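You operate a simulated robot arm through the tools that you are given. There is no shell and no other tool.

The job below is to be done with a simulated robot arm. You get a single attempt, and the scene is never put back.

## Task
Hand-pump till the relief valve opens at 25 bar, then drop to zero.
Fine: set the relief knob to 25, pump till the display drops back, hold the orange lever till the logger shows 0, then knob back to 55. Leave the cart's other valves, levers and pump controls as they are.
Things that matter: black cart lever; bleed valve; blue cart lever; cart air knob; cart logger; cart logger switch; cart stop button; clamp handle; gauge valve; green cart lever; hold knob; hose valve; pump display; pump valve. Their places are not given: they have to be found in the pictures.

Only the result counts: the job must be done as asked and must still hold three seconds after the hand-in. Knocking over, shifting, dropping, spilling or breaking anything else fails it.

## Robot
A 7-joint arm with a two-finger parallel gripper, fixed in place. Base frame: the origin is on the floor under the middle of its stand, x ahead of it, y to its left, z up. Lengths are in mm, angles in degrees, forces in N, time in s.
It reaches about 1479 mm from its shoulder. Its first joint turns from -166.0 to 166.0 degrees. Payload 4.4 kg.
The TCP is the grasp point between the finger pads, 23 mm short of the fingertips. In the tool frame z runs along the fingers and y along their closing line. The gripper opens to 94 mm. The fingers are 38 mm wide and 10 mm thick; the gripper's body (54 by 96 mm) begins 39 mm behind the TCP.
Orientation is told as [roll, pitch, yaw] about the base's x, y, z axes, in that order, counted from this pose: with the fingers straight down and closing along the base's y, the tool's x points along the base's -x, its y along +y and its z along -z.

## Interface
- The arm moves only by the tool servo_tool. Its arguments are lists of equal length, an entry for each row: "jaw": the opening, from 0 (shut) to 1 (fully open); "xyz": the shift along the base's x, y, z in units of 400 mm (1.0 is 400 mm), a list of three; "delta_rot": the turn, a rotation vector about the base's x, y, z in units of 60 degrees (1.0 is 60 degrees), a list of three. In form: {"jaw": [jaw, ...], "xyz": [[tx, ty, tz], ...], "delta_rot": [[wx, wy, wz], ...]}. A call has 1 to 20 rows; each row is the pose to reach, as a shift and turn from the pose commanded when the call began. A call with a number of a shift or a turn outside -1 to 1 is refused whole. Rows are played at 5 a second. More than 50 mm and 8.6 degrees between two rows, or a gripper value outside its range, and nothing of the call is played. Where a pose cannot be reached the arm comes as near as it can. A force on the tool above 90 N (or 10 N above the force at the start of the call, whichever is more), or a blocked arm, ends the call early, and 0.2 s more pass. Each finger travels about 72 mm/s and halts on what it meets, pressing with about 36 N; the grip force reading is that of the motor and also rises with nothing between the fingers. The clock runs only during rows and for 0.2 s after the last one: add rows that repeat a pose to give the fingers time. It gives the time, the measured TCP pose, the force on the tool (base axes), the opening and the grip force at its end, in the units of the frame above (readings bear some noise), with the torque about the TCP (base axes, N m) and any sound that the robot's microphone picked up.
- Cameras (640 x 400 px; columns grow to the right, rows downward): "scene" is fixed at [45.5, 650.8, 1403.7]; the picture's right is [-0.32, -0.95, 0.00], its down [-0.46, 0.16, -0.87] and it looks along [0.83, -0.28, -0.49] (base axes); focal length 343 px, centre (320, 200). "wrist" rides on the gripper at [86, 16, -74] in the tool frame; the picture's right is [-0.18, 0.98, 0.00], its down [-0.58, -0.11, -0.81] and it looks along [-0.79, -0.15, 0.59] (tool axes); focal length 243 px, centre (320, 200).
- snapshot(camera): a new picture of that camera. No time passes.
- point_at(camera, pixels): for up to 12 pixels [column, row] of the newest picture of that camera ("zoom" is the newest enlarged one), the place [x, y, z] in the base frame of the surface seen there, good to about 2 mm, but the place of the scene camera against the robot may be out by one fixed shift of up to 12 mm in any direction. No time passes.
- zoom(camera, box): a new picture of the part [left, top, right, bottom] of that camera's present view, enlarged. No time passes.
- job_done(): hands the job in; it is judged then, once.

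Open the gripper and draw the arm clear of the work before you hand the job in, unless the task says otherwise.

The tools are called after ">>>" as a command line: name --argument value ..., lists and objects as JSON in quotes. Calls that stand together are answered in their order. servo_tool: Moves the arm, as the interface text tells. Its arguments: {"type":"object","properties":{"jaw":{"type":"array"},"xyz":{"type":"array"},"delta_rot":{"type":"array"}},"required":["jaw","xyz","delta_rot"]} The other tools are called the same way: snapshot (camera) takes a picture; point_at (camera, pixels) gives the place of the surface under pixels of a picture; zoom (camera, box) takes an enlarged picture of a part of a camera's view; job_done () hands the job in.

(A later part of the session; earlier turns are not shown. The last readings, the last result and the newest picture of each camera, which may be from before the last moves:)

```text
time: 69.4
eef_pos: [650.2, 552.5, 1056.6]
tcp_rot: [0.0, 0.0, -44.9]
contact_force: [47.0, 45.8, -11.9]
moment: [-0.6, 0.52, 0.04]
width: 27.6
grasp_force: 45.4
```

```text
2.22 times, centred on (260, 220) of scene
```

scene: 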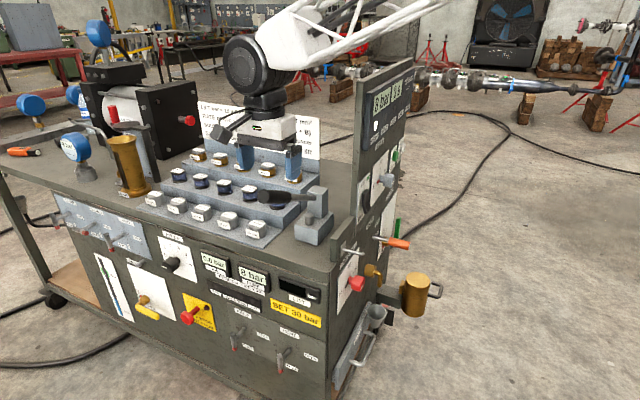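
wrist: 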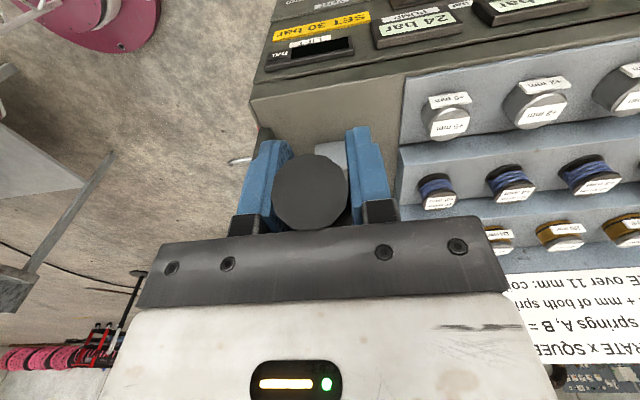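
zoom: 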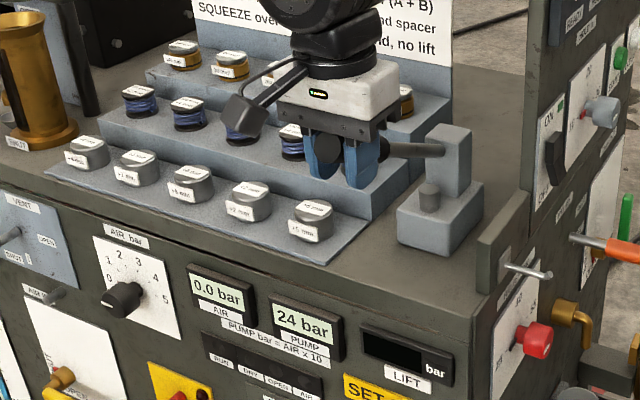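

The lever is back up, 24 bar held steady. I open the jaws and lift clear of the handle.

>>> servo_tool --jaw '[0.5, 1, 1, 1, 1, 1, 1]' --xyz '[[0, 0, 0], [0, 0, 0], [0, 0, 0], [0, 0, 0.1], [0, 0, 0.22], [0, 0, 0.34], [0, 0, 0.43]]' --delta_rot '[[0, 0, 0], [0, 0, 0], [0, 0, 0], [0, 0, 0], [0, 0, 0], [0, 0, 0], [0, 0, 0]]'

>>> zoom --camera "scene" --box '[180, 130, 340, 310]'

```text
time: 71.0
eef_pos: [646.9, 551.1, 1229.1]
tcp_rot: [-0.1, -0.1, -44.9]
contact_force: [-0.3, 0.6, -0.2]
moment: [-0.03, 0.03, -0.02]
width: 94.2
grasp_force: 0.1
```

```text
2.22 times, centred on (260, 220) of scene
```

zoom: 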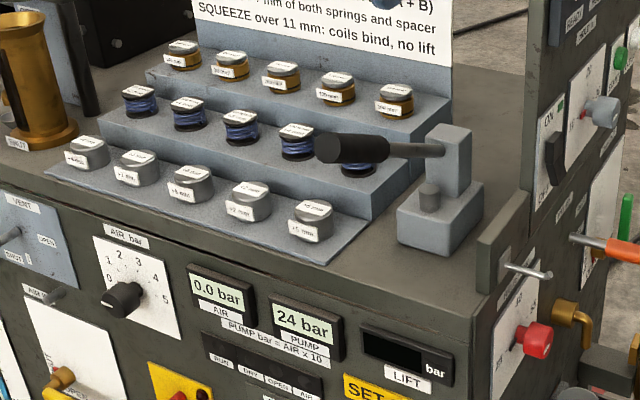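

The pump lever stands at its old place and 24 bar holds. Next the orange lever: I back away to the front-right side and turn the tool level with the jaws closing vertically.

>>> servo_tool --jaw '[1, 1, 1, 1, 1, 1]' --xyz '[[-0.083, -0.067, 0], [-0.167, -0.133, 0], [-0.25, -0.2, 0], [-0.333, -0.267, 0], [-0.417, -0.333, 0], [-0.5, -0.4, 0]]' --delta_rot '[[0, 0, 0], [0, 0, 0], [0, 0, 0], [0, 0, 0], [0, 0, 0], [0, 0, 0]]'

>>> servo_tool --jaw '[1, 1, 1, 1, 1, 1, 1, 1, 1]' --xyz '[[0.009, -0.075, -0.0636], [0.018, -0.1506, -0.127], [0.0275, -0.226, -0.191], [0.037, -0.301, -0.254], [0.046, -0.376, -0.318], [0.055, -0.452, -0.382], [0.064, -0.527, -0.445], [0.073, -0.602, -0.509], [0.0825, -0.6775, -0.5725]]' --delta_rot '[[0.0786, -0.0786, 0], [0.157, -0.157, 0], [0.2357, -0.2357, 0], [0.3143, -0.3143, 0], [0.393, -0.393, 0], [0.471, -0.471, 0], [0.55, -0.55, 0], [0.6286, -0.6286, 0], [0.7071, -0.7071, 0]]'

>>> snapshot --camera "wrist"

>>> snapshot --camera "scene"

```text
time: 72.4
eef_pos: [447.8, 390.1, 1230.9]
tcp_rot: [-0.1, -0.2, -44.9]
contact_force: [-0.3, 0.1, 0.8]
moment: [0.01, -0.01, 0.02]
width: 94.1
grasp_force: 0.1
```

```text
time: 74.4
eef_pos: [478.7, 120.0, 1000.8]
tcp_rot: [60.1, 0.0, -45.1]
contact_force: [0.7, 0.8, 0.3]
moment: [0.03, -0.02, 0.01]
width: 94.1
grasp_force: 0.1
```

```text
taken
```

wrist: 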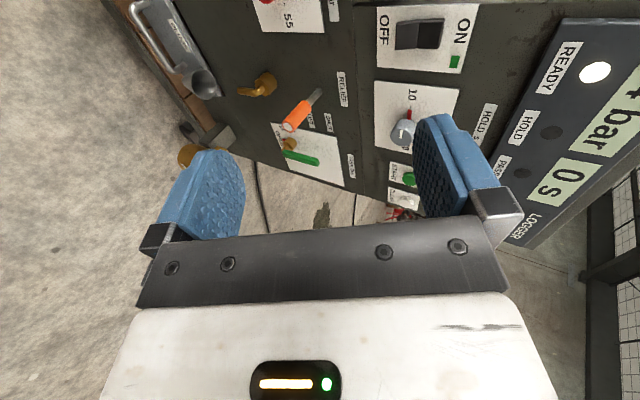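

```text
taken
```

scene: 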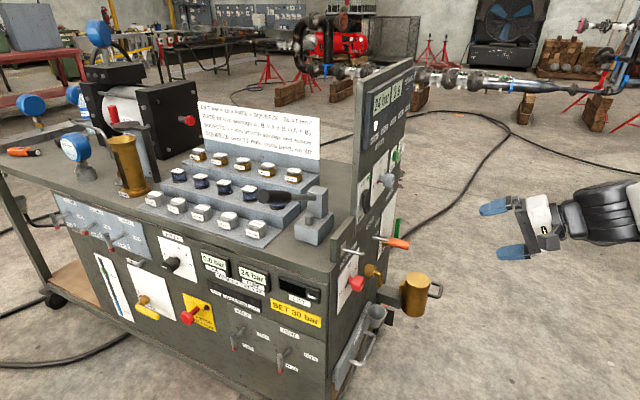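

The orange lever shows at (298,118) in the wrist view. I measure it again before coming in.

>>> zoom --camera "wrist" --box '[240, 60, 360, 200]'

>>> point_at --camera "wrist" --pixels '[[288, 126], [296, 117], [304, 107], [312, 98], [318, 92], [310, 122], [329, 122], [342, 90], [265, 85], [245, 92]]'

```text
2.86 times, centred on (300, 130) of wrist
```

zoom: 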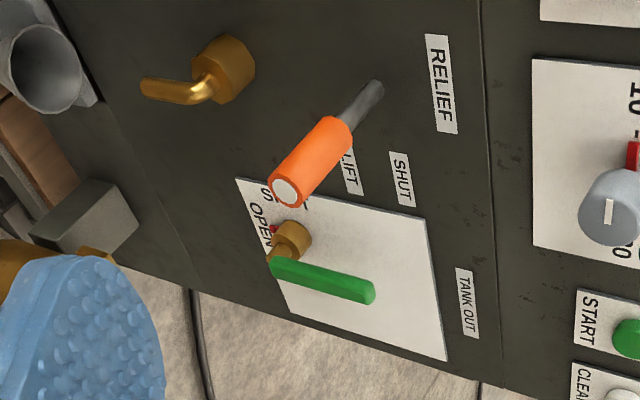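

```text
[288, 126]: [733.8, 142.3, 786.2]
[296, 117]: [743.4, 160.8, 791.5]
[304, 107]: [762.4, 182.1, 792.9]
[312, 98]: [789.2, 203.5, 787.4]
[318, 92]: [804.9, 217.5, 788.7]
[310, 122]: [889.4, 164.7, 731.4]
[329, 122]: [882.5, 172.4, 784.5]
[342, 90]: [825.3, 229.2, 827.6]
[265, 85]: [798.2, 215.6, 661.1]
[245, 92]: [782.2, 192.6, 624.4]
```

The lever axis is at x−y≈594, z≈785, tip at (734,142). I level the tool and come to a standoff in front of its tip.

>>> servo_tool --jaw '[1, 1, 1, 1, 1, 1, 1, 1, 1]' --xyz '[[0.066, -0.0072, -0.0675], [0.132, -0.0144, -0.135], [0.198, -0.0216, -0.2025], [0.2645, -0.0288, -0.27], [0.3306, -0.036, -0.3375], [0.3968, -0.0431, -0.405], [0.463, -0.0503, -0.4725], [0.529, -0.0575, -0.54], [0.529, -0.0575, -0.54]]' --delta_rot '[[0.0442, -0.0442, 0], [0.0884, -0.0884, 0], [0.1326, -0.1326, 0], [0.1768, -0.1768, 0], [0.221, -0.221, 0], [0.2651, -0.2651, 0], [0.3093, -0.3093, 0], [0.3535, -0.3535, 0], [0.3535, -0.3535, 0]]'

>>> snapshot --camera "wrist"

>>> snapshot --camera "scene"

```text
time: 76.4
eef_pos: [692.9, 98.7, 783.3]
tcp_rot: [90.0, -0.1, -45.0]
contact_force: [-0.2, 0.3, -0.2]
moment: [0.04, 0.01, 0.0]
width: 94.0
grasp_force: 0.0
```

```text
taken
```

wrist: 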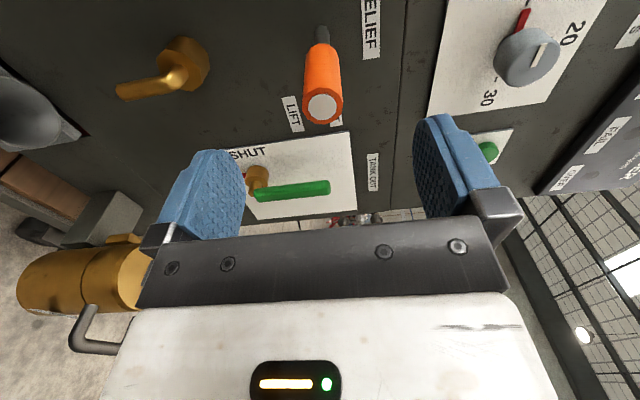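

```text
taken
```

scene: 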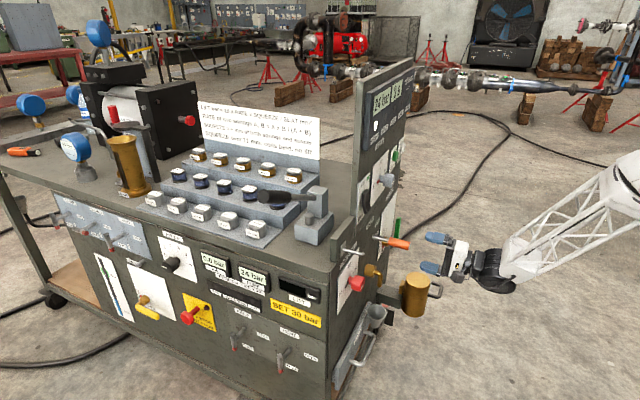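

The lever tip at (321,108) lies midway between the fingers. I check its place, then slide the jaws over it.

>>> point_at --camera "wrist" --pixels '[[322, 107], [308, 107], [338, 107], [322, 75], [308, 80], [336, 75], [323, 35]]'

>>> servo_tool --jaw '[0.8, 0.65, 0.65, 0.65, 0.65]' --xyz '[[0, 0, 0.003], [0.04, 0.04, 0.003], [0.09, 0.09, 0.003], [0.14, 0.14, 0.003], [0.14, 0.14, 0.003]]' --delta_rot '[[0, 0, 0], [0, 0, 0], [0, 0, 0], [0, 0, 0], [0, 0, 0]]'

>>> snapshot --camera "wrist"

```text
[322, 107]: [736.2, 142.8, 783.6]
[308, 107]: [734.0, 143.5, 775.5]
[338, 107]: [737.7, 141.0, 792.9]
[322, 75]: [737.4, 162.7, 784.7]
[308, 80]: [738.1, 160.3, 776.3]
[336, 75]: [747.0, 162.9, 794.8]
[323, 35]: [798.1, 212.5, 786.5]
```

```text
time: 77.6
eef_pos: [747.0, 155.0, 785.0]
tcp_rot: [90.0, -0.2, -45.1]
contact_force: [0.0, -0.3, 0.4]
moment: [0.02, -0.02, -0.01]
width: 61.2
grasp_force: 0.0
```

```text
taken
```

wrist: 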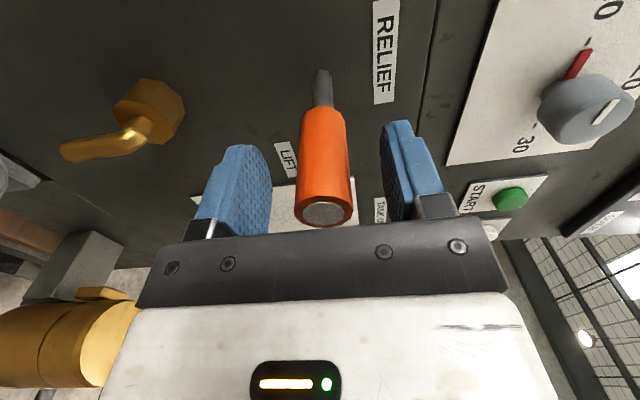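

The lever is centred between the jaws. I close loosely to about 29 mm and push the lever down about 12° first, tilting the tool along.

>>> servo_tool --jaw '[0.45, 0.31, 0.31, 0.31, 0.31, 0.31, 0.31]' --xyz '[[0, 0, 0], [0, 0, 0], [0.0007, 0.0007, -0.02], [0.0015, 0.0015, -0.035], [0.0028, 0.0028, -0.0455], [0.005, 0.005, -0.06], [0.005, 0.005, -0.06]]' --delta_rot '[[0, 0, 0], [0, 0, 0], [0.05, -0.05, 0], [0.09, -0.09, 0], [0.1179, -0.1179, 0], [0.1532, -0.1532, 0], [0.1532, -0.1532, 0]]'

>>> snapshot --camera "wrist"

>>> snapshot --camera "scene"

>>> zoom --camera "scene" --box '[320, 60, 480, 300]'

```text
time: 79.2
eef_pos: [749.0, 155.8, 762.1]
tcp_rot: [103.0, 0.0, -45.2]
contact_force: [0.1, -2.7, 3.1]
moment: [-0.02, 0.07, 0.0]
width: 30.3
grasp_force: 1.0
```

```text
taken
```

wrist: 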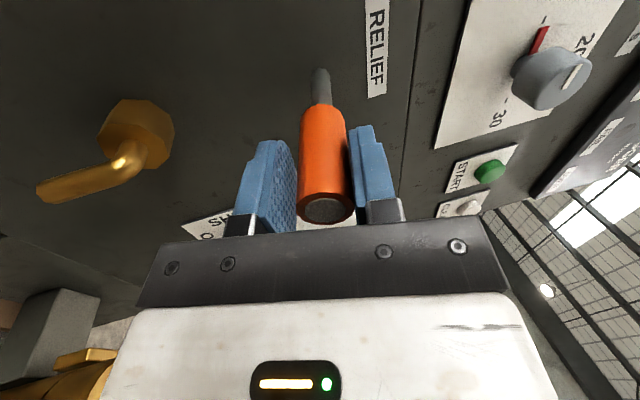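

```text
taken
```

scene: 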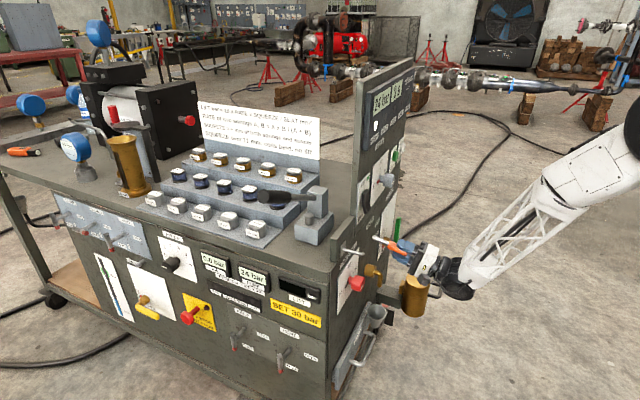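

```text
1.67 times, centred on (400, 180) of scene
```

zoom: 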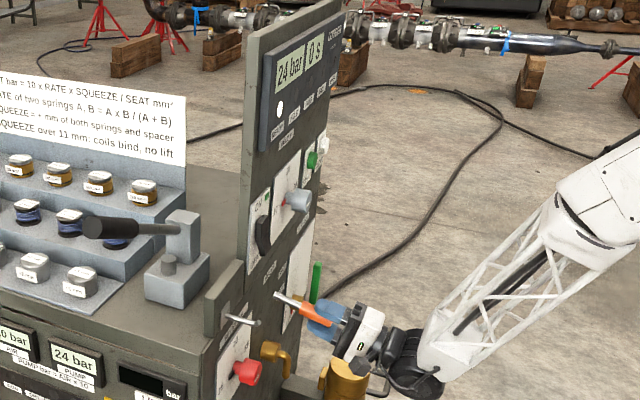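

The lever follows with only 3 N but the display is still 24. I press it further down toward LIFT.

>>> servo_tool --jaw '[0.31, 0.31, 0.31, 0.31]' --xyz '[[0.004, 0.004, -0.02], [0.0087, 0.0087, -0.039], [0.014, 0.014, -0.057], [0.014, 0.014, -0.057]]' --delta_rot '[[0.053, -0.053, 0], [0.106, -0.106, 0], [0.155, -0.155, 0], [0.155, -0.155, 0]]'

>>> zoom --camera "scene" --box '[320, 60, 480, 300]'

>>> snapshot --camera "wrist"

```text
time: 80.2
eef_pos: [756.5, 161.2, 737.8]
tcp_rot: [116.1, 0.1, -45.0]
contact_force: [-13.0, -1.9, 16.4]
moment: [-0.23, 0.08, -0.12]
width: 37.5
grasp_force: 9.3
```

```text
1.67 times, centred on (400, 180) of scene
```

zoom: 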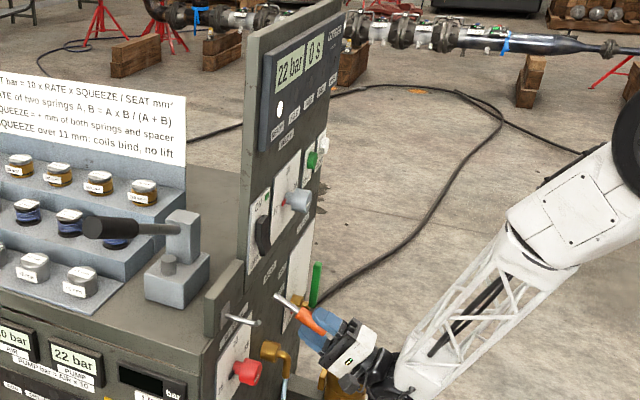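

```text
taken
```

wrist: 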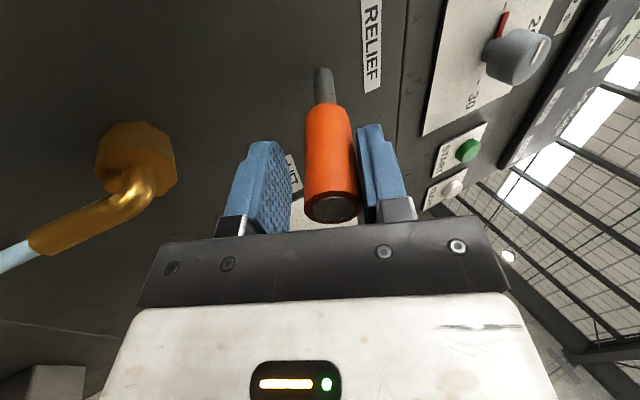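

The pressure is falling (22 bar) and water runs from the brass elbow. I hold here for a while.

>>> servo_tool --jaw '[0.31, 0.31, 0.31, 0.31, 0.31, 0.31, 0.31, 0.31]' --xyz '[[0, 0, 0], [0, 0, 0], [0, 0, 0], [0, 0, 0], [0, 0, 0], [0, 0, 0], [0, 0, 0], [0, 0, 0]]' --delta_rot '[[0, 0, 0], [0, 0, 0], [0, 0, 0], [0, 0, 0], [0, 0, 0], [0, 0, 0], [0, 0, 0], [0, 0, 0]]'

>>> zoom --camera "scene" --box '[320, 60, 480, 300]'

>>> snapshot --camera "wrist"

```text
time: 82.0
eef_pos: [756.3, 161.4, 737.5]
tcp_rot: [116.0, 0.0, -45.2]
contact_force: [-5.3, 0.3, 20.0]
moment: [-0.3, 0.19, -0.07]
width: 37.4
grasp_force: 8.8
```

```text
1.67 times, centred on (400, 180) of scene
```

zoom: 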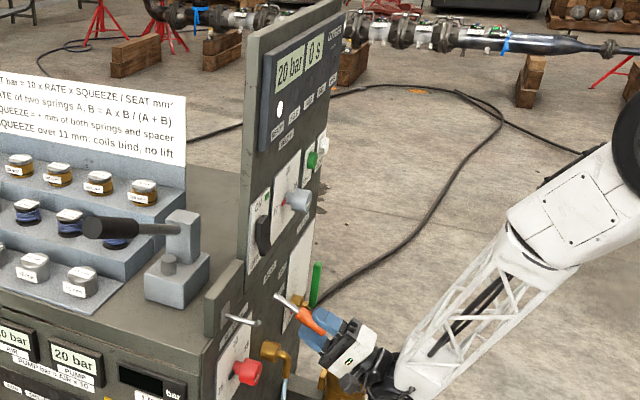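

```text
taken
```

wrist: 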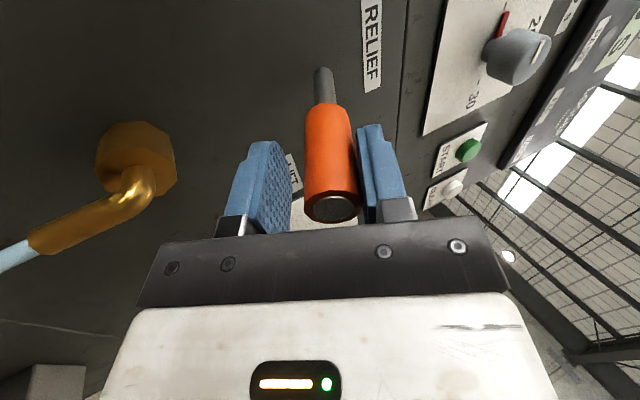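

20 bar and dropping about 1 bar/s. I keep holding the lever.

>>> servo_tool --jaw '[0.31, 0.31, 0.31, 0.31, 0.31, 0.31, 0.31, 0.31, 0.31, 0.31, 0.31, 0.31, 0.31, 0.31, 0.31, 0.31, 0.31, 0.31, 0.31, 0.31]' --xyz '[[0, 0, -0.002], [0, 0, -0.004], [0, 0, -0.006], [0, 0, -0.008], [0, 0, -0.008], [0, 0, -0.008], [0, 0, -0.008], [0, 0, -0.008], [0, 0, -0.008], [0, 0, -0.008], [0, 0, -0.008], [0, 0, -0.008], [0, 0, -0.008], [0, 0, -0.008], [0, 0, -0.008], [0, 0, -0.008], [0, 0, -0.008], [0, 0, -0.008], [0, 0, -0.008], [0, 0, -0.008]]' --delta_rot '[[0, 0, 0], [0, 0, 0], [0, 0, 0], [0, 0, 0], [0, 0, 0], [0, 0, 0], [0, 0, 0], [0, 0, 0], [0, 0, 0], [0, 0, 0], [0, 0, 0], [0, 0, 0], [0, 0, 0], [0, 0, 0], [0, 0, 0], [0, 0, 0], [0, 0, 0], [0, 0, 0], [0, 0, 0], [0, 0, 0]]'

>>> zoom --camera "scene" --box '[320, 60, 480, 300]'

>>> snapshot --camera "scene"

```text
time: 86.2
eef_pos: [756.3, 161.3, 734.8]
tcp_rot: [116.1, -0.1, -45.1]
contact_force: [-3.1, -17.4, 25.9]
moment: [-0.12, 0.36, 0.22]
width: 42.3
grasp_force: 14.8
```

```text
1.67 times, centred on (400, 180) of scene
```

zoom: 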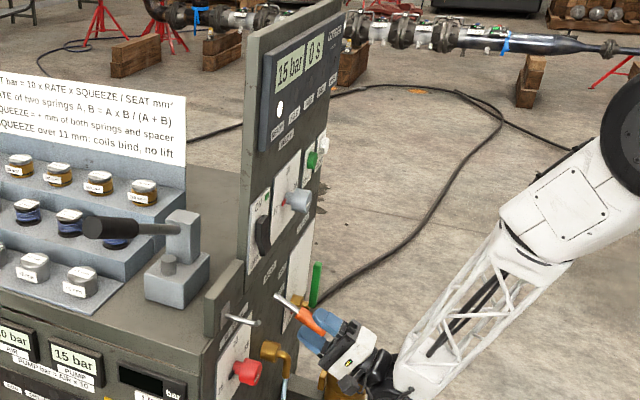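

```text
taken
```

scene: 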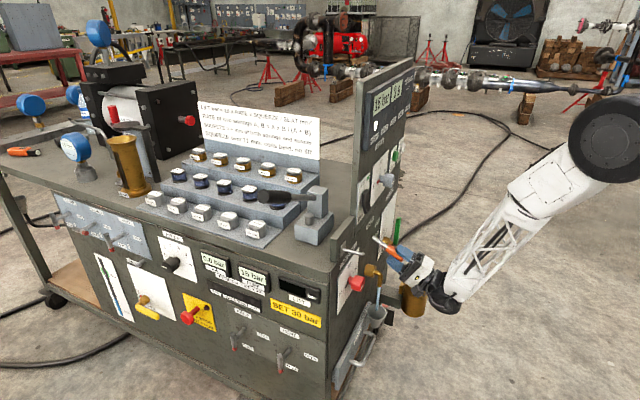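

15 bar, steady 1.2 bar/s, the water falls into the funnel. I keep holding.

>>> servo_tool --jaw '[0.31, 0.31, 0.31, 0.31, 0.31, 0.31, 0.31, 0.31, 0.31, 0.31, 0.31, 0.31, 0.31, 0.31, 0.31, 0.31, 0.31, 0.31, 0.31, 0.31]' --xyz '[[0, 0, 0], [0, 0, 0], [0, 0, 0], [0, 0, 0], [0, 0, 0], [0, 0, 0], [0, 0, 0], [0, 0, 0], [0, 0, 0], [0, 0, 0], [0, 0, 0], [0, 0, 0], [0, 0, 0], [0, 0, 0], [0, 0, 0], [0, 0, 0], [0, 0, 0], [0, 0, 0], [0, 0, 0], [0, 0, 0]]' --delta_rot '[[0, 0, 0], [0, 0, 0], [0, 0, 0], [0, 0, 0], [0, 0, 0], [0, 0, 0], [0, 0, 0], [0, 0, 0], [0, 0, 0], [0, 0, 0], [0, 0, 0], [0, 0, 0], [0, 0, 0], [0, 0, 0], [0, 0, 0], [0, 0, 0], [0, 0, 0], [0, 0, 0], [0, 0, 0], [0, 0, 0]]'

>>> servo_tool --jaw '[0.31, 0.31, 0.31, 0.31, 0.31, 0.31, 0.31, 0.31, 0.31, 0.31, 0.31, 0.31, 0.31, 0.31, 0.31, 0.31, 0.31, 0.31, 0.31, 0.31]' --xyz '[[0, 0, 0], [0, 0, 0], [0, 0, 0], [0, 0, 0], [0, 0, 0], [0, 0, 0], [0, 0, 0], [0, 0, 0], [0, 0, 0], [0, 0, 0], [0, 0, 0], [0, 0, 0], [0, 0, 0], [0, 0, 0], [0, 0, 0], [0, 0, 0], [0, 0, 0], [0, 0, 0], [0, 0, 0], [0, 0, 0]]' --delta_rot '[[0, 0, 0], [0, 0, 0], [0, 0, 0], [0, 0, 0], [0, 0, 0], [0, 0, 0], [0, 0, 0], [0, 0, 0], [0, 0, 0], [0, 0, 0], [0, 0, 0], [0, 0, 0], [0, 0, 0], [0, 0, 0], [0, 0, 0], [0, 0, 0], [0, 0, 0], [0, 0, 0], [0, 0, 0], [0, 0, 0]]'

>>> zoom --camera "scene" --box '[320, 60, 480, 300]'

>>> snapshot --camera "wrist"

```text
time: 90.4
eef_pos: [756.3, 161.7, 734.9]
tcp_rot: [116.1, 0.0, -45.1]
contact_force: [-13.3, -9.8, 24.6]
moment: [-0.22, 0.18, 0.03]
width: 41.9
grasp_force: 14.7
```

```text
time: 94.6
eef_pos: [756.1, 160.9, 734.0]
tcp_rot: [116.0, -0.1, -45.0]
contact_force: [-11.9, -7.6, 25.9]
moment: [-0.27, 0.24, -0.05]
width: 41.9
grasp_force: 14.6
```

```text
1.67 times, centred on (400, 180) of scene
```

zoom: 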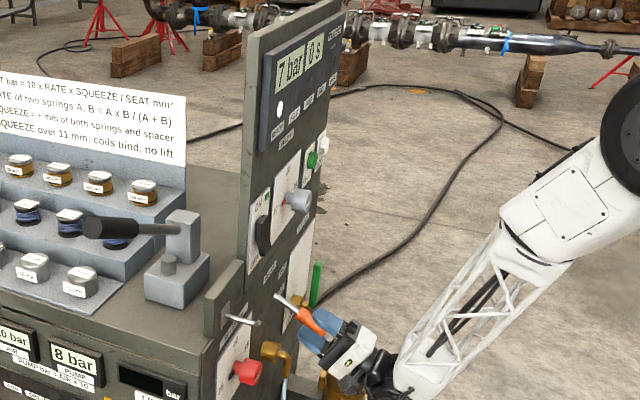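

```text
taken
```

wrist: 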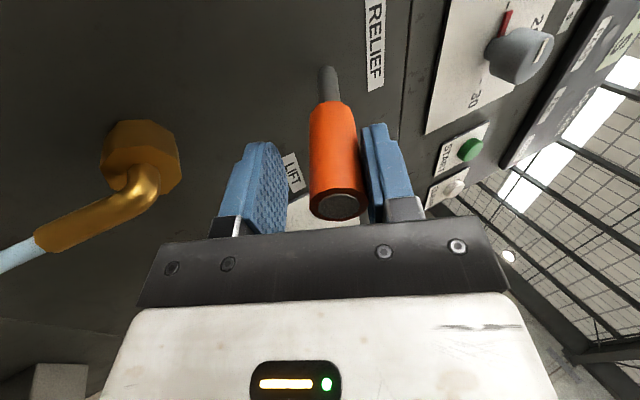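

Logger 7 bar, pump display 8. I keep holding.

>>> servo_tool --jaw '[0.31, 0.31, 0.31, 0.31, 0.31, 0.31, 0.31, 0.31, 0.31, 0.31, 0.31, 0.31, 0.31, 0.31, 0.31, 0.31, 0.31, 0.31, 0.31, 0.31]' --xyz '[[0, 0, 0], [0, 0, 0], [0, 0, 0], [0, 0, 0], [0, 0, 0], [0, 0, 0], [0, 0, 0], [0, 0, 0], [0, 0, 0], [0, 0, 0], [0, 0, 0], [0, 0, 0], [0, 0, 0], [0, 0, 0], [0, 0, 0], [0, 0, 0], [0, 0, 0], [0, 0, 0], [0, 0, 0], [0, 0, 0]]' --delta_rot '[[0, 0, 0], [0, 0, 0], [0, 0, 0], [0, 0, 0], [0, 0, 0], [0, 0, 0], [0, 0, 0], [0, 0, 0], [0, 0, 0], [0, 0, 0], [0, 0, 0], [0, 0, 0], [0, 0, 0], [0, 0, 0], [0, 0, 0], [0, 0, 0], [0, 0, 0], [0, 0, 0], [0, 0, 0], [0, 0, 0]]'

>>> servo_tool --jaw '[0.31, 0.31, 0.31, 0.31, 0.31, 0.31, 0.31, 0.31, 0.31, 0.31, 0.31, 0.31, 0.31, 0.31, 0.31, 0.31, 0.31, 0.31, 0.31, 0.31]' --xyz '[[0, 0, 0], [0, 0, 0], [0, 0, 0], [0, 0, 0], [0, 0, 0], [0, 0, 0], [0, 0, 0], [0, 0, 0], [0, 0, 0], [0, 0, 0], [0, 0, 0], [0, 0, 0], [0, 0, 0], [0, 0, 0], [0, 0, 0], [0, 0, 0], [0, 0, 0], [0, 0, 0], [0, 0, 0], [0, 0, 0]]' --delta_rot '[[0, 0, 0], [0, 0, 0], [0, 0, 0], [0, 0, 0], [0, 0, 0], [0, 0, 0], [0, 0, 0], [0, 0, 0], [0, 0, 0], [0, 0, 0], [0, 0, 0], [0, 0, 0], [0, 0, 0], [0, 0, 0], [0, 0, 0], [0, 0, 0], [0, 0, 0], [0, 0, 0], [0, 0, 0], [0, 0, 0]]'

>>> zoom --camera "scene" --box '[320, 60, 480, 300]'

>>> zoom --camera "scene" --box '[340, 60, 440, 140]'

```text
time: 98.8
eef_pos: [756.0, 162.1, 735.6]
tcp_rot: [116.1, 0.0, -45.0]
contact_force: [-8.0, -9.6, 26.9]
moment: [-0.25, 0.32, 0.0]
width: 42.0
grasp_force: 14.8
```

```text
time: 103.0
eef_pos: [755.8, 161.3, 735.2]
tcp_rot: [116.1, 0.0, -45.0]
contact_force: [-8.7, -9.0, 25.7]
moment: [-0.22, 0.28, -0.01]
width: 41.9
grasp_force: 14.6
```

```text
1.67 times, centred on (400, 180) of scene
```

zoom: 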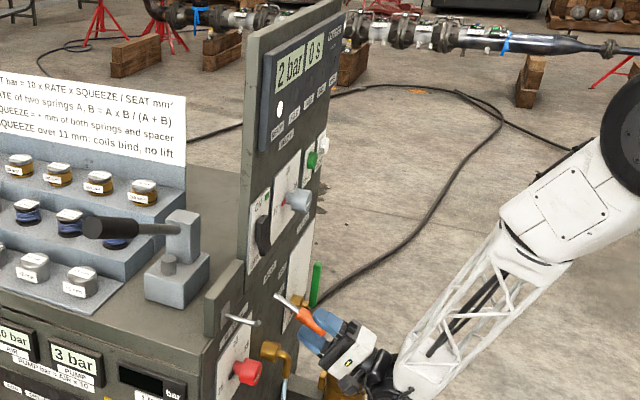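

```text
5.00 times, centred on (390, 100) of scene
```

zoom: 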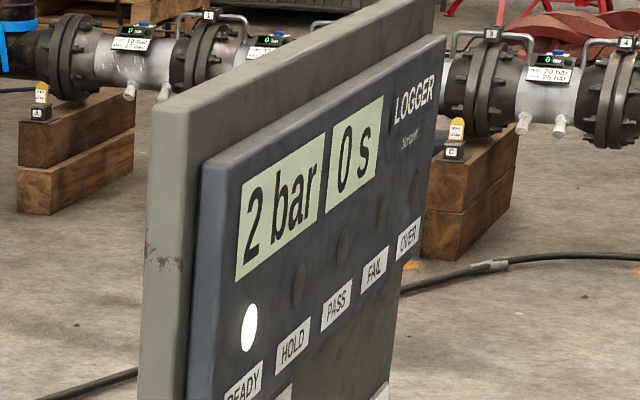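

Logger 2 bar. I hold on.

>>> servo_tool --jaw '[0.31, 0.31, 0.31, 0.31, 0.31, 0.31, 0.31, 0.31, 0.31, 0.31, 0.31, 0.31, 0.31, 0.31, 0.31, 0.31, 0.31, 0.31, 0.31, 0.31]' --xyz '[[0, 0, 0], [0, 0, 0], [0, 0, 0], [0, 0, 0], [0, 0, 0], [0, 0, 0], [0, 0, 0], [0, 0, 0], [0, 0, 0], [0, 0, 0], [0, 0, 0], [0, 0, 0], [0, 0, 0], [0, 0, 0], [0, 0, 0], [0, 0, 0], [0, 0, 0], [0, 0, 0], [0, 0, 0], [0, 0, 0]]' --delta_rot '[[0, 0, 0], [0, 0, 0], [0, 0, 0], [0, 0, 0], [0, 0, 0], [0, 0, 0], [0, 0, 0], [0, 0, 0], [0, 0, 0], [0, 0, 0], [0, 0, 0], [0, 0, 0], [0, 0, 0], [0, 0, 0], [0, 0, 0], [0, 0, 0], [0, 0, 0], [0, 0, 0], [0, 0, 0], [0, 0, 0]]'

>>> zoom --camera "scene" --box '[340, 60, 440, 140]'

>>> servo_tool --jaw '[0.31, 0.31, 0.31, 0.31, 0.31, 0.31, 0.31, 0.31, 0.31, 0.31, 0.31, 0.31, 0.31, 0.31, 0.31, 0.31, 0.31, 0.31, 0.31, 0.31]' --xyz '[[0, 0, 0], [0, 0, 0], [0, 0, 0], [0, 0, 0], [0, 0, 0], [0, 0, 0], [0, 0, 0], [0, 0, 0], [0, 0, 0], [0, 0, 0], [0, 0, 0], [0, 0, 0], [0, 0, 0], [0, 0, 0], [0, 0, 0], [0, 0, 0], [0, 0, 0], [0, 0, 0], [0, 0, 0], [0, 0, 0]]' --delta_rot '[[0, 0, 0], [0, 0, 0], [0, 0, 0], [0, 0, 0], [0, 0, 0], [0, 0, 0], [0, 0, 0], [0, 0, 0], [0, 0, 0], [0, 0, 0], [0, 0, 0], [0, 0, 0], [0, 0, 0], [0, 0, 0], [0, 0, 0], [0, 0, 0], [0, 0, 0], [0, 0, 0], [0, 0, 0], [0, 0, 0]]'

>>> zoom --camera "scene" --box '[340, 60, 440, 140]'

>>> zoom --camera "scene" --box '[200, 210, 440, 370]'

```text
time: 107.2
eef_pos: [755.5, 162.1, 735.0]
tcp_rot: [116.1, 0.0, -45.1]
contact_force: [-9.6, -8.6, 25.9]
moment: [-0.27, 0.22, 0.01]
width: 41.7
grasp_force: 14.2
```

```text
5.00 times, centred on (390, 100) of scene
```

zoom: 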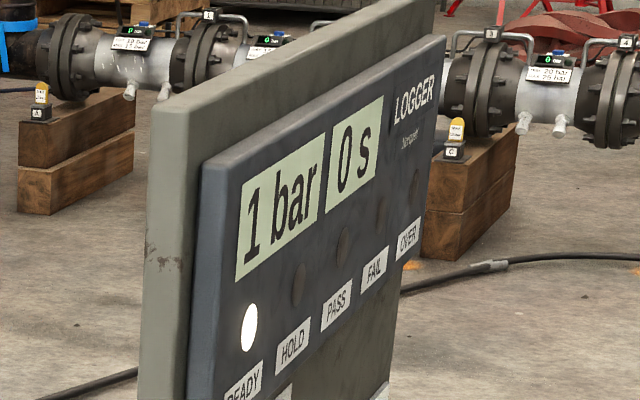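

```text
time: 111.4
eef_pos: [757.3, 162.6, 734.5]
tcp_rot: [116.1, -0.1, -45.0]
contact_force: [-9.4, -9.5, 26.4]
moment: [-0.25, 0.27, 0.0]
width: 42.0
grasp_force: 14.4
```

```text
5.00 times, centred on (390, 100) of scene
```

zoom: 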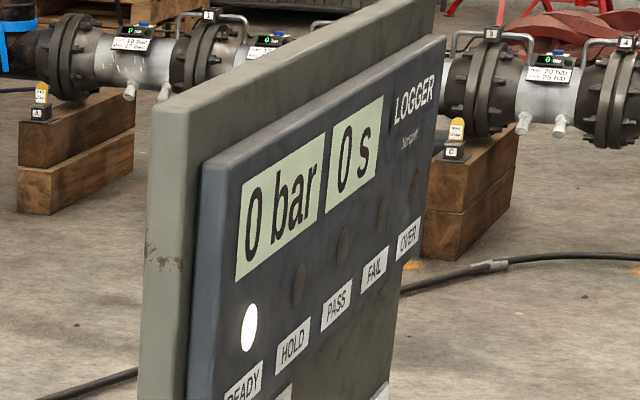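

```text
2.50 times, centred on (320, 290) of scene
```

zoom: 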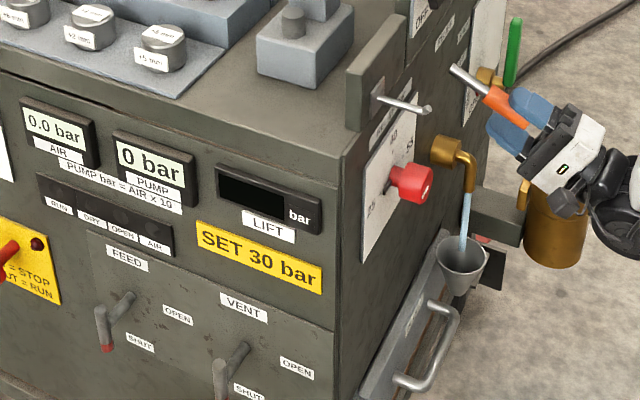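

Logger and pump display read 0, with a thin stream still running. I hold a few seconds more so it is truly zero.

>>> servo_tool --jaw '[0.31, 0.31, 0.31, 0.31, 0.31, 0.31, 0.31, 0.31, 0.31, 0.31, 0.31, 0.31, 0.31, 0.31, 0.31, 0.31, 0.31, 0.31, 0.31, 0.31]' --xyz '[[0, 0, 0], [0, 0, 0], [0, 0, 0], [0, 0, 0], [0, 0, 0], [0, 0, 0], [0, 0, 0], [0, 0, 0], [0, 0, 0], [0, 0, 0], [0, 0, 0], [0, 0, 0], [0, 0, 0], [0, 0, 0], [0, 0, 0], [0, 0, 0], [0, 0, 0], [0, 0, 0], [0, 0, 0], [0, 0, 0]]' --delta_rot '[[0, 0, 0], [0, 0, 0], [0, 0, 0], [0, 0, 0], [0, 0, 0], [0, 0, 0], [0, 0, 0], [0, 0, 0], [0, 0, 0], [0, 0, 0], [0, 0, 0], [0, 0, 0], [0, 0, 0], [0, 0, 0], [0, 0, 0], [0, 0, 0], [0, 0, 0], [0, 0, 0], [0, 0, 0], [0, 0, 0]]'

>>> zoom --camera "scene" --box '[200, 210, 440, 370]'

>>> zoom --camera "scene" --box '[340, 60, 440, 140]'

```text
time: 115.6
eef_pos: [756.0, 161.5, 734.5]
tcp_rot: [116.1, 0.0, -45.2]
contact_force: [-9.6, -8.7, 25.7]
moment: [-0.19, 0.25, 0.01]
width: 42.1
grasp_force: 14.8
```

```text
2.50 times, centred on (320, 290) of scene
```

zoom: 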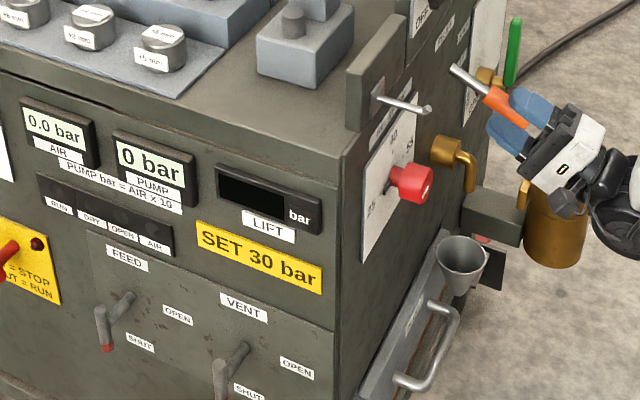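

```text
5.00 times, centred on (390, 100) of scene
```

zoom: 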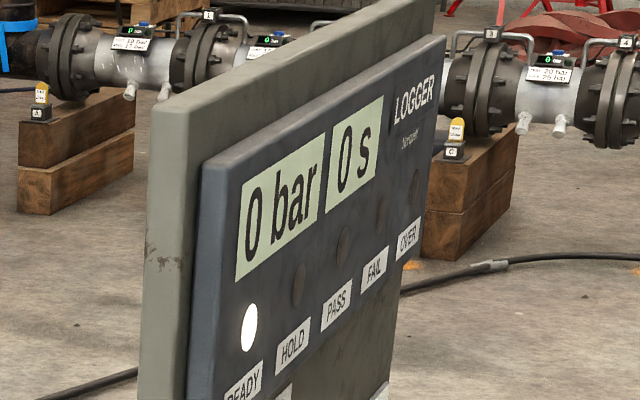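

The stream has stopped and both read 0 bar. I let the orange lever back up along the same arc.

>>> servo_tool --jaw '[0.31, 0.31, 0.31, 0.31, 0.31, 0.31, 0.31]' --xyz '[[-0.003, -0.003, 0.022], [-0.008, -0.008, 0.043], [-0.013, -0.013, 0.066], [-0.016, -0.016, 0.087], [-0.018, -0.018, 0.106], [-0.019, -0.019, 0.125], [-0.019, -0.019, 0.125]]' --delta_rot '[[-0.05, 0.05, 0], [-0.1, 0.1, 0], [-0.153, 0.153, 0], [-0.205, 0.205, 0], [-0.257, 0.257, 0], [-0.308, 0.308, 0], [-0.308, 0.308, 0]]'

>>> snapshot --camera "wrist"

>>> zoom --camera "scene" --box '[320, 60, 480, 300]'

```text
time: 117.2
eef_pos: [748.1, 153.1, 785.5]
tcp_rot: [90.0, 0.0, -45.0]
contact_force: [0.1, 0.5, 0.5]
moment: [0.04, 0.0, -0.02]
width: 29.2
grasp_force: 0.1
```

```text
taken
```

wrist: 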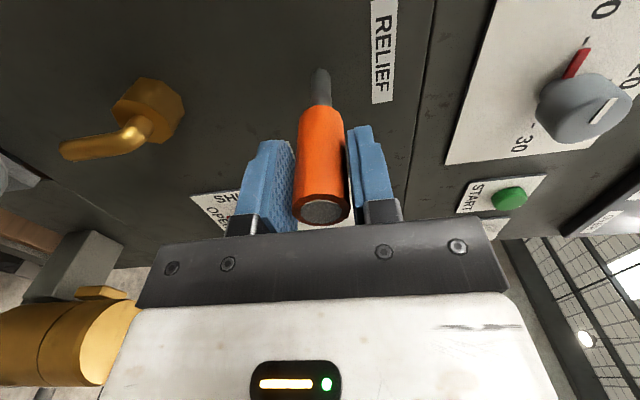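

```text
1.67 times, centred on (400, 180) of scene
```

zoom: 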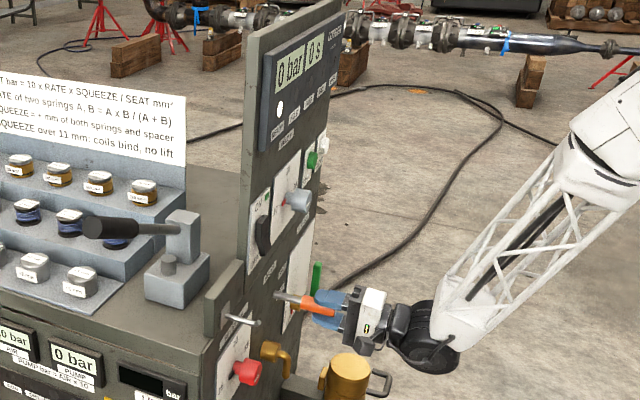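

The orange lever is level at SHUT again and 0 bar holds. I open, back out along the tool axis, then move over in front of the red knob and roll the tool for turning it back.

>>> servo_tool --jaw '[0.5, 0.65, 0.65, 0.7, 0.8, 1]' --xyz '[[0, 0, 0], [-0.01, -0.01, 0], [-0.06, -0.06, 0], [-0.12, -0.12, 0], [-0.18, -0.18, 0], [-0.18, -0.18, 0]]' --delta_rot '[[0, 0, 0], [0, 0, 0], [0, 0, 0], [0, 0, 0], [0, 0, 0], [0, 0, 0]]'

>>> servo_tool --jaw '[1, 1, 1, 1, 1, 1, 1, 1, 1, 1]' --xyz '[[-0.019, 0.041, -0.01], [-0.037, 0.082, -0.02], [-0.056, 0.123, -0.03], [-0.075, 0.164, -0.04], [-0.094, 0.205, -0.05], [-0.112, 0.246, -0.06], [-0.131, 0.287, -0.07], [-0.15, 0.328, -0.08], [-0.1687, 0.369, -0.09], [-0.1875, 0.41, -0.0995]]' --delta_rot '[[-0.0825, -0.0825, 0], [-0.165, -0.165, 0], [-0.2475, -0.2475, 0], [-0.33, -0.33, 0], [-0.4125, -0.4125, 0], [-0.495, -0.495, 0], [-0.5775, -0.5775, 0], [-0.66, -0.66, 0], [-0.7425, -0.7425, 0], [-0.825, -0.825, 0]]'

>>> snapshot --camera "wrist"

>>> snapshot --camera "scene"

```text
time: 118.6
eef_pos: [677.2, 78.8, 782.7]
tcp_rot: [90.0, 0.0, -45.1]
contact_force: [0.4, 0.0, 0.2]
moment: [0.0, 0.01, -0.02]
width: 94.0
grasp_force: 0.1
```

```text
time: 120.8
eef_pos: [601.5, 244.4, 744.1]
tcp_rot: [90.2, -70.3, -45.2]
contact_force: [-0.3, 0.4, 0.0]
moment: [-0.04, 0.03, 0.0]
width: 94.1
grasp_force: 0.0
```

```text
taken
```

wrist: 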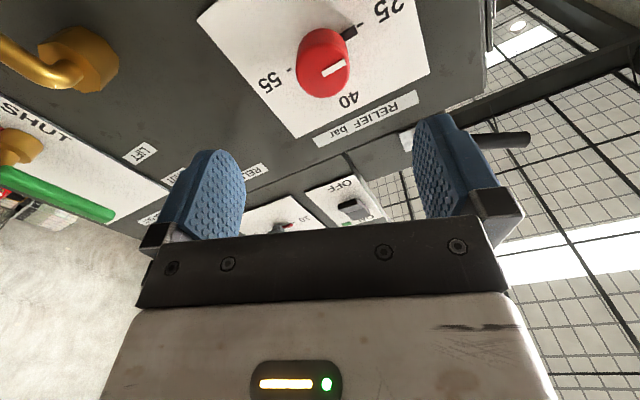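

```text
taken
```

scene: 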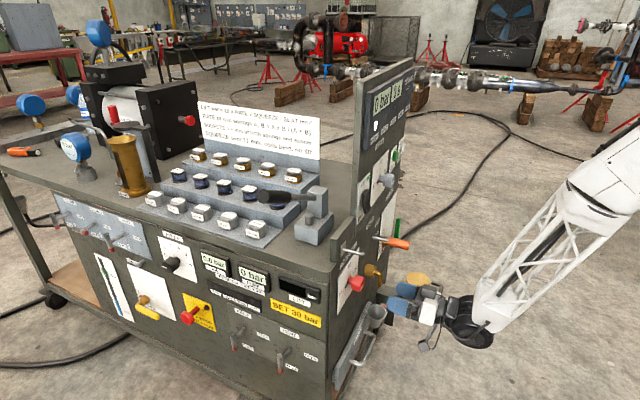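

The knob still points to 25 and is centred ahead. I slide in to grip its head.

>>> servo_tool --jaw '[1, 1, 0.9, 0.8, 0.8, 0.6, 0.4, 0.3, 0.25, 0.25]' --xyz '[[0.045, 0.046, 0.002], [0.09, 0.092, 0.0035], [0.135, 0.138, 0.0035], [0.18, 0.1835, 0.0035], [0.18, 0.1835, 0.0035], [0.18, 0.1835, 0.0035], [0.18, 0.1835, 0.0035], [0.18, 0.1835, 0.0035], [0.18, 0.1835, 0.0035], [0.18, 0.1835, 0.0035]]' --delta_rot '[[0, 0, 0], [0, 0, 0], [0, 0, 0], [0, 0, 0], [0, 0, 0], [0, 0, 0], [0, 0, 0], [0, 0, 0], [0, 0, 0], [0, 0, 0]]'

>>> snapshot --camera "wrist"

```text
time: 123.0
eef_pos: [673.0, 316.1, 745.8]
tcp_rot: [90.3, -70.1, -45.3]
contact_force: [-30.4, 21.2, 20.2]
moment: [0.02, -0.03, 0.47]
width: 41.5
grasp_force: 19.8
```

```text
taken
```

wrist: 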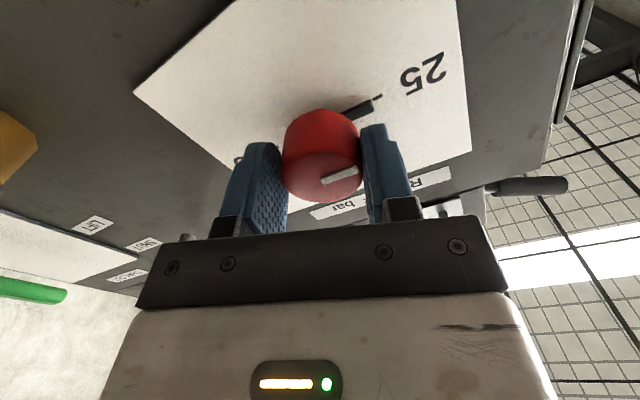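

One finger touches first; force toward the left (−r). I shift 1.7 mm that way and let the grip settle.

>>> servo_tool --jaw '[0.25, 0.25, 0.25, 0.25]' --xyz '[[-0.003, 0.003, 0.001], [-0.0035, 0.0035, 0.001], [-0.0035, 0.0035, 0.001], [-0.0035, 0.0035, 0.001]]' --delta_rot '[[0, 0, 0], [0, 0, 0], [0, 0, 0], [0, 0, 0]]'

```text
time: 124.0
eef_pos: [671.4, 318.2, 745.4]
tcp_rot: [90.1, -70.0, -45.3]
contact_force: [-20.2, -15.8, 18.1]
moment: [0.14, -0.22, 0.08]
width: 39.2
grasp_force: 45.2
```

Firm grip (39.2 mm, 45 N). I turn clockwise toward 55 in 7° steps.

>>> servo_tool --jaw '[0.25, 0.25, 0.25, 0.25, 0.25, 0.25, 0.25, 0.25]' --xyz '[[-0.0005, -0.0005, 0.0015], [-0.0005, -0.0005, 0.0015], [-0.0005, -0.0005, 0.0015], [-0.0005, -0.0005, 0.0015], [-0.0005, -0.0005, 0.0015], [-0.0005, -0.0005, 0.0015], [-0.0005, -0.0005, 0.0015], [-0.0005, -0.0005, 0.0015]]' --delta_rot '[[0.0825, 0.0825, 0], [0.165, 0.165, 0], [0.2475, 0.2475, 0], [0.33, 0.33, 0], [0.4125, 0.4125, 0], [0.495, 0.495, 0], [0.5775, 0.5775, 0], [0.5775, 0.5775, 0]]'

>>> snapshot --camera "wrist"

```text
time: 125.8
eef_pos: [670.8, 318.6, 745.6]
tcp_rot: [89.7, -20.9, -44.9]
contact_force: [32.9, -4.1, -74.6]
moment: [0.26, -0.17, -0.32]
width: 38.6
grasp_force: 44.9
```

```text
taken
```

wrist: 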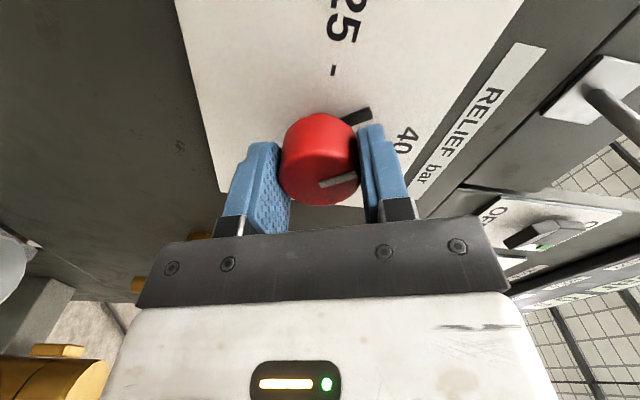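

The pull is 75 N downward, so the true axis is lower (z≈743). I lower 2.2 mm first and continue turning 49°.

>>> servo_tool --jaw '[0.25, 0.25, 0.25, 0.25, 0.25, 0.25, 0.25, 0.25, 0.25]' --xyz '[[0.001, 0.0, -0.005], [0.001, 0.0, -0.0058], [0.001, 0.0, -0.0058], [0.001, 0.0, -0.0058], [0.001, 0.0, -0.0058], [0.001, 0.0, -0.0058], [0.001, 0.0, -0.0058], [0.001, 0.0, -0.0058], [0.001, 0.0, -0.0058]]' --delta_rot '[[0, 0, 0], [0.0825, 0.0825, 0], [0.165, 0.165, 0], [0.2475, 0.2475, 0], [0.33, 0.33, 0], [0.4125, 0.4125, 0], [0.495, 0.495, 0], [0.5775, 0.5775, 0], [0.5775, 0.5775, 0]]'

>>> snapshot --camera "wrist"

```text
time: 127.8
eef_pos: [671.4, 319.5, 745.0]
tcp_rot: [89.9, 28.0, -45.0]
contact_force: [-39.9, -8.3, 2.3]
moment: [0.18, -0.22, 0.12]
width: 38.7
grasp_force: 44.9
```

```text
taken
```

wrist: 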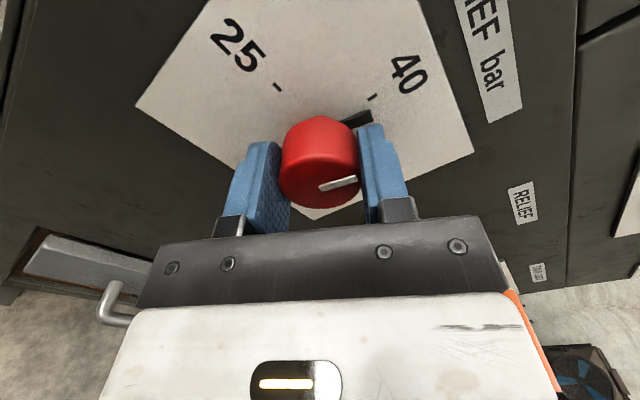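

98° turned; the mark has passed 40. I continue 47° more.

>>> servo_tool --jaw '[0.25, 0.25, 0.25, 0.25, 0.25, 0.25, 0.25, 0.25, 0.25]' --xyz '[[-0.0025, -0.0003, 0], [-0.0025, -0.0003, 0], [-0.0025, -0.0003, 0], [-0.0025, -0.0003, 0], [-0.0025, -0.0003, 0], [-0.0025, -0.0003, 0], [-0.0025, -0.0003, 0], [-0.0025, -0.0003, 0], [-0.0025, -0.0003, 0]]' --delta_rot '[[0, 0, 0], [0.0825, 0.0825, 0], [0.165, 0.165, 0], [0.2475, 0.2475, 0], [0.33, 0.33, 0], [0.4125, 0.4125, 0], [0.495, 0.495, 0], [0.554, 0.554, 0], [0.554, 0.554, 0]]'

>>> snapshot --camera "wrist"

```text
time: 129.8
eef_pos: [673.9, 320.3, 745.8]
tcp_rot: [90.1, 75.0, -45.0]
contact_force: [34.0, 21.5, 7.8]
moment: [0.15, -0.18, 0.08]
width: 38.2
grasp_force: 44.7
```

```text
taken
```

wrist: 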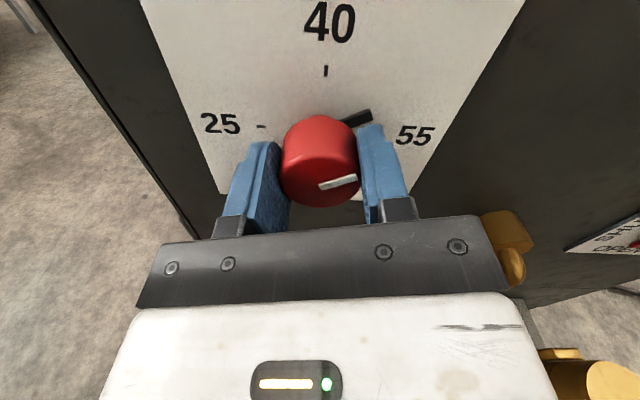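

The mark now is about 30–35° short of 55. I release, back off, and measure.

>>> servo_tool --jaw '[0.6, 0.9, 0.9, 0.9, 0.9, 0.9]' --xyz '[[0, 0, 0], [0, 0, 0], [-0.03, -0.03, 0], [-0.07, -0.07, 0], [-0.12, -0.12, -0.004], [-0.12, -0.12, -0.005]]' --delta_rot '[[0, 0, 0], [0, 0, 0], [0, 0, 0], [0, 0, 0], [0, 0, 0], [0, 0, 0]]'

>>> snapshot --camera "wrist"

>>> zoom --camera "wrist" --box '[240, 20, 400, 140]'

```text
time: 131.2
eef_pos: [622.6, 271.1, 740.3]
tcp_rot: [89.6, 75.0, -45.2]
contact_force: [0.0, 0.1, 0.3]
moment: [0.01, 0.01, -0.01]
width: 84.8
grasp_force: 0.1
```

```text
taken
```

wrist: 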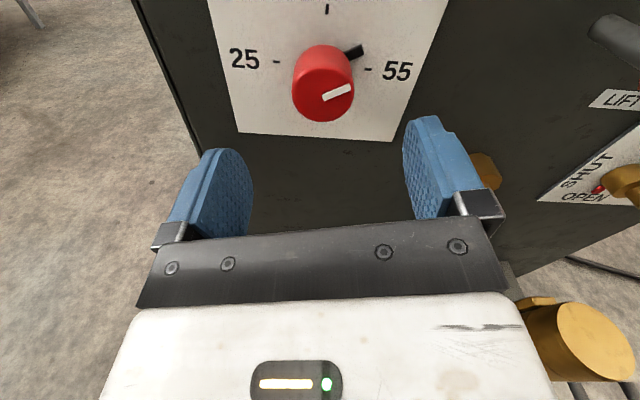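

```text
3.33 times, centred on (320, 80) of wrist
```

zoom: 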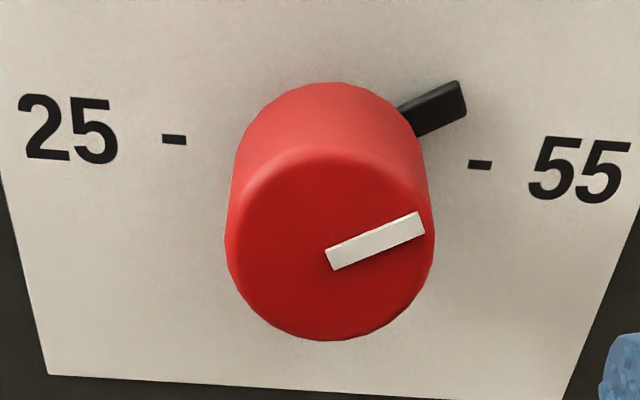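

I measure the mark and ticks.

>>> point_at --camera "zoom" --pixels '[[330, 259], [375, 241], [420, 224], [173, 139], [480, 165], [335, 250], [300, 200]]'

```text
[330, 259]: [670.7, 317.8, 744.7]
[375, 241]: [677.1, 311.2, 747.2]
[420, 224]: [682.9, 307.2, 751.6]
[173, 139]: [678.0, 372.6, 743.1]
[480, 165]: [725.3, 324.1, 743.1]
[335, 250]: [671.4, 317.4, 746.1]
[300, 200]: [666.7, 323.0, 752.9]
```

About 28° remain to 55. I roll the tool back 50° at this standoff to regrip.

>>> servo_tool --jaw '[0.9, 0.9, 0.9, 0.9, 0.9, 0.9, 0.9, 0.9]' --xyz '[[0, 0, 0], [0, 0, 0], [0, 0, 0], [0, 0, 0], [0, 0, 0], [0, 0, 0], [0, 0, 0], [0, 0, 0]]' --delta_rot '[[-0.084, -0.084, 0], [-0.168, -0.168, 0], [-0.252, -0.252, 0], [-0.336, -0.336, 0], [-0.42, -0.42, 0], [-0.504, -0.504, 0], [-0.589, -0.589, 0], [-0.589, -0.589, 0]]'

>>> snapshot --camera "wrist"

```text
time: 133.0
eef_pos: [622.8, 272.2, 741.8]
tcp_rot: [89.8, 25.0, -45.1]
contact_force: [0.1, 0.6, 0.3]
moment: [0.0, -0.01, 0.04]
width: 84.7
grasp_force: 0.0
```

```text
taken
```

wrist: 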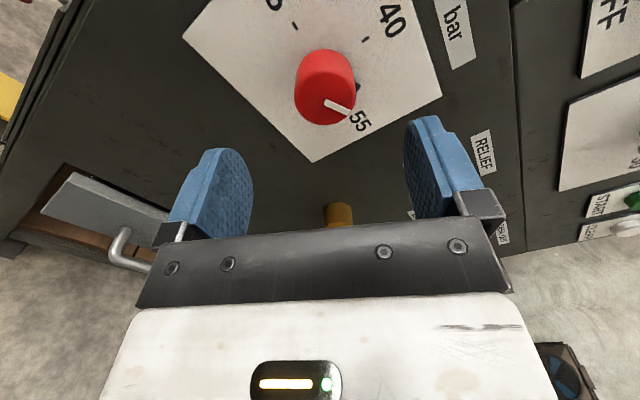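

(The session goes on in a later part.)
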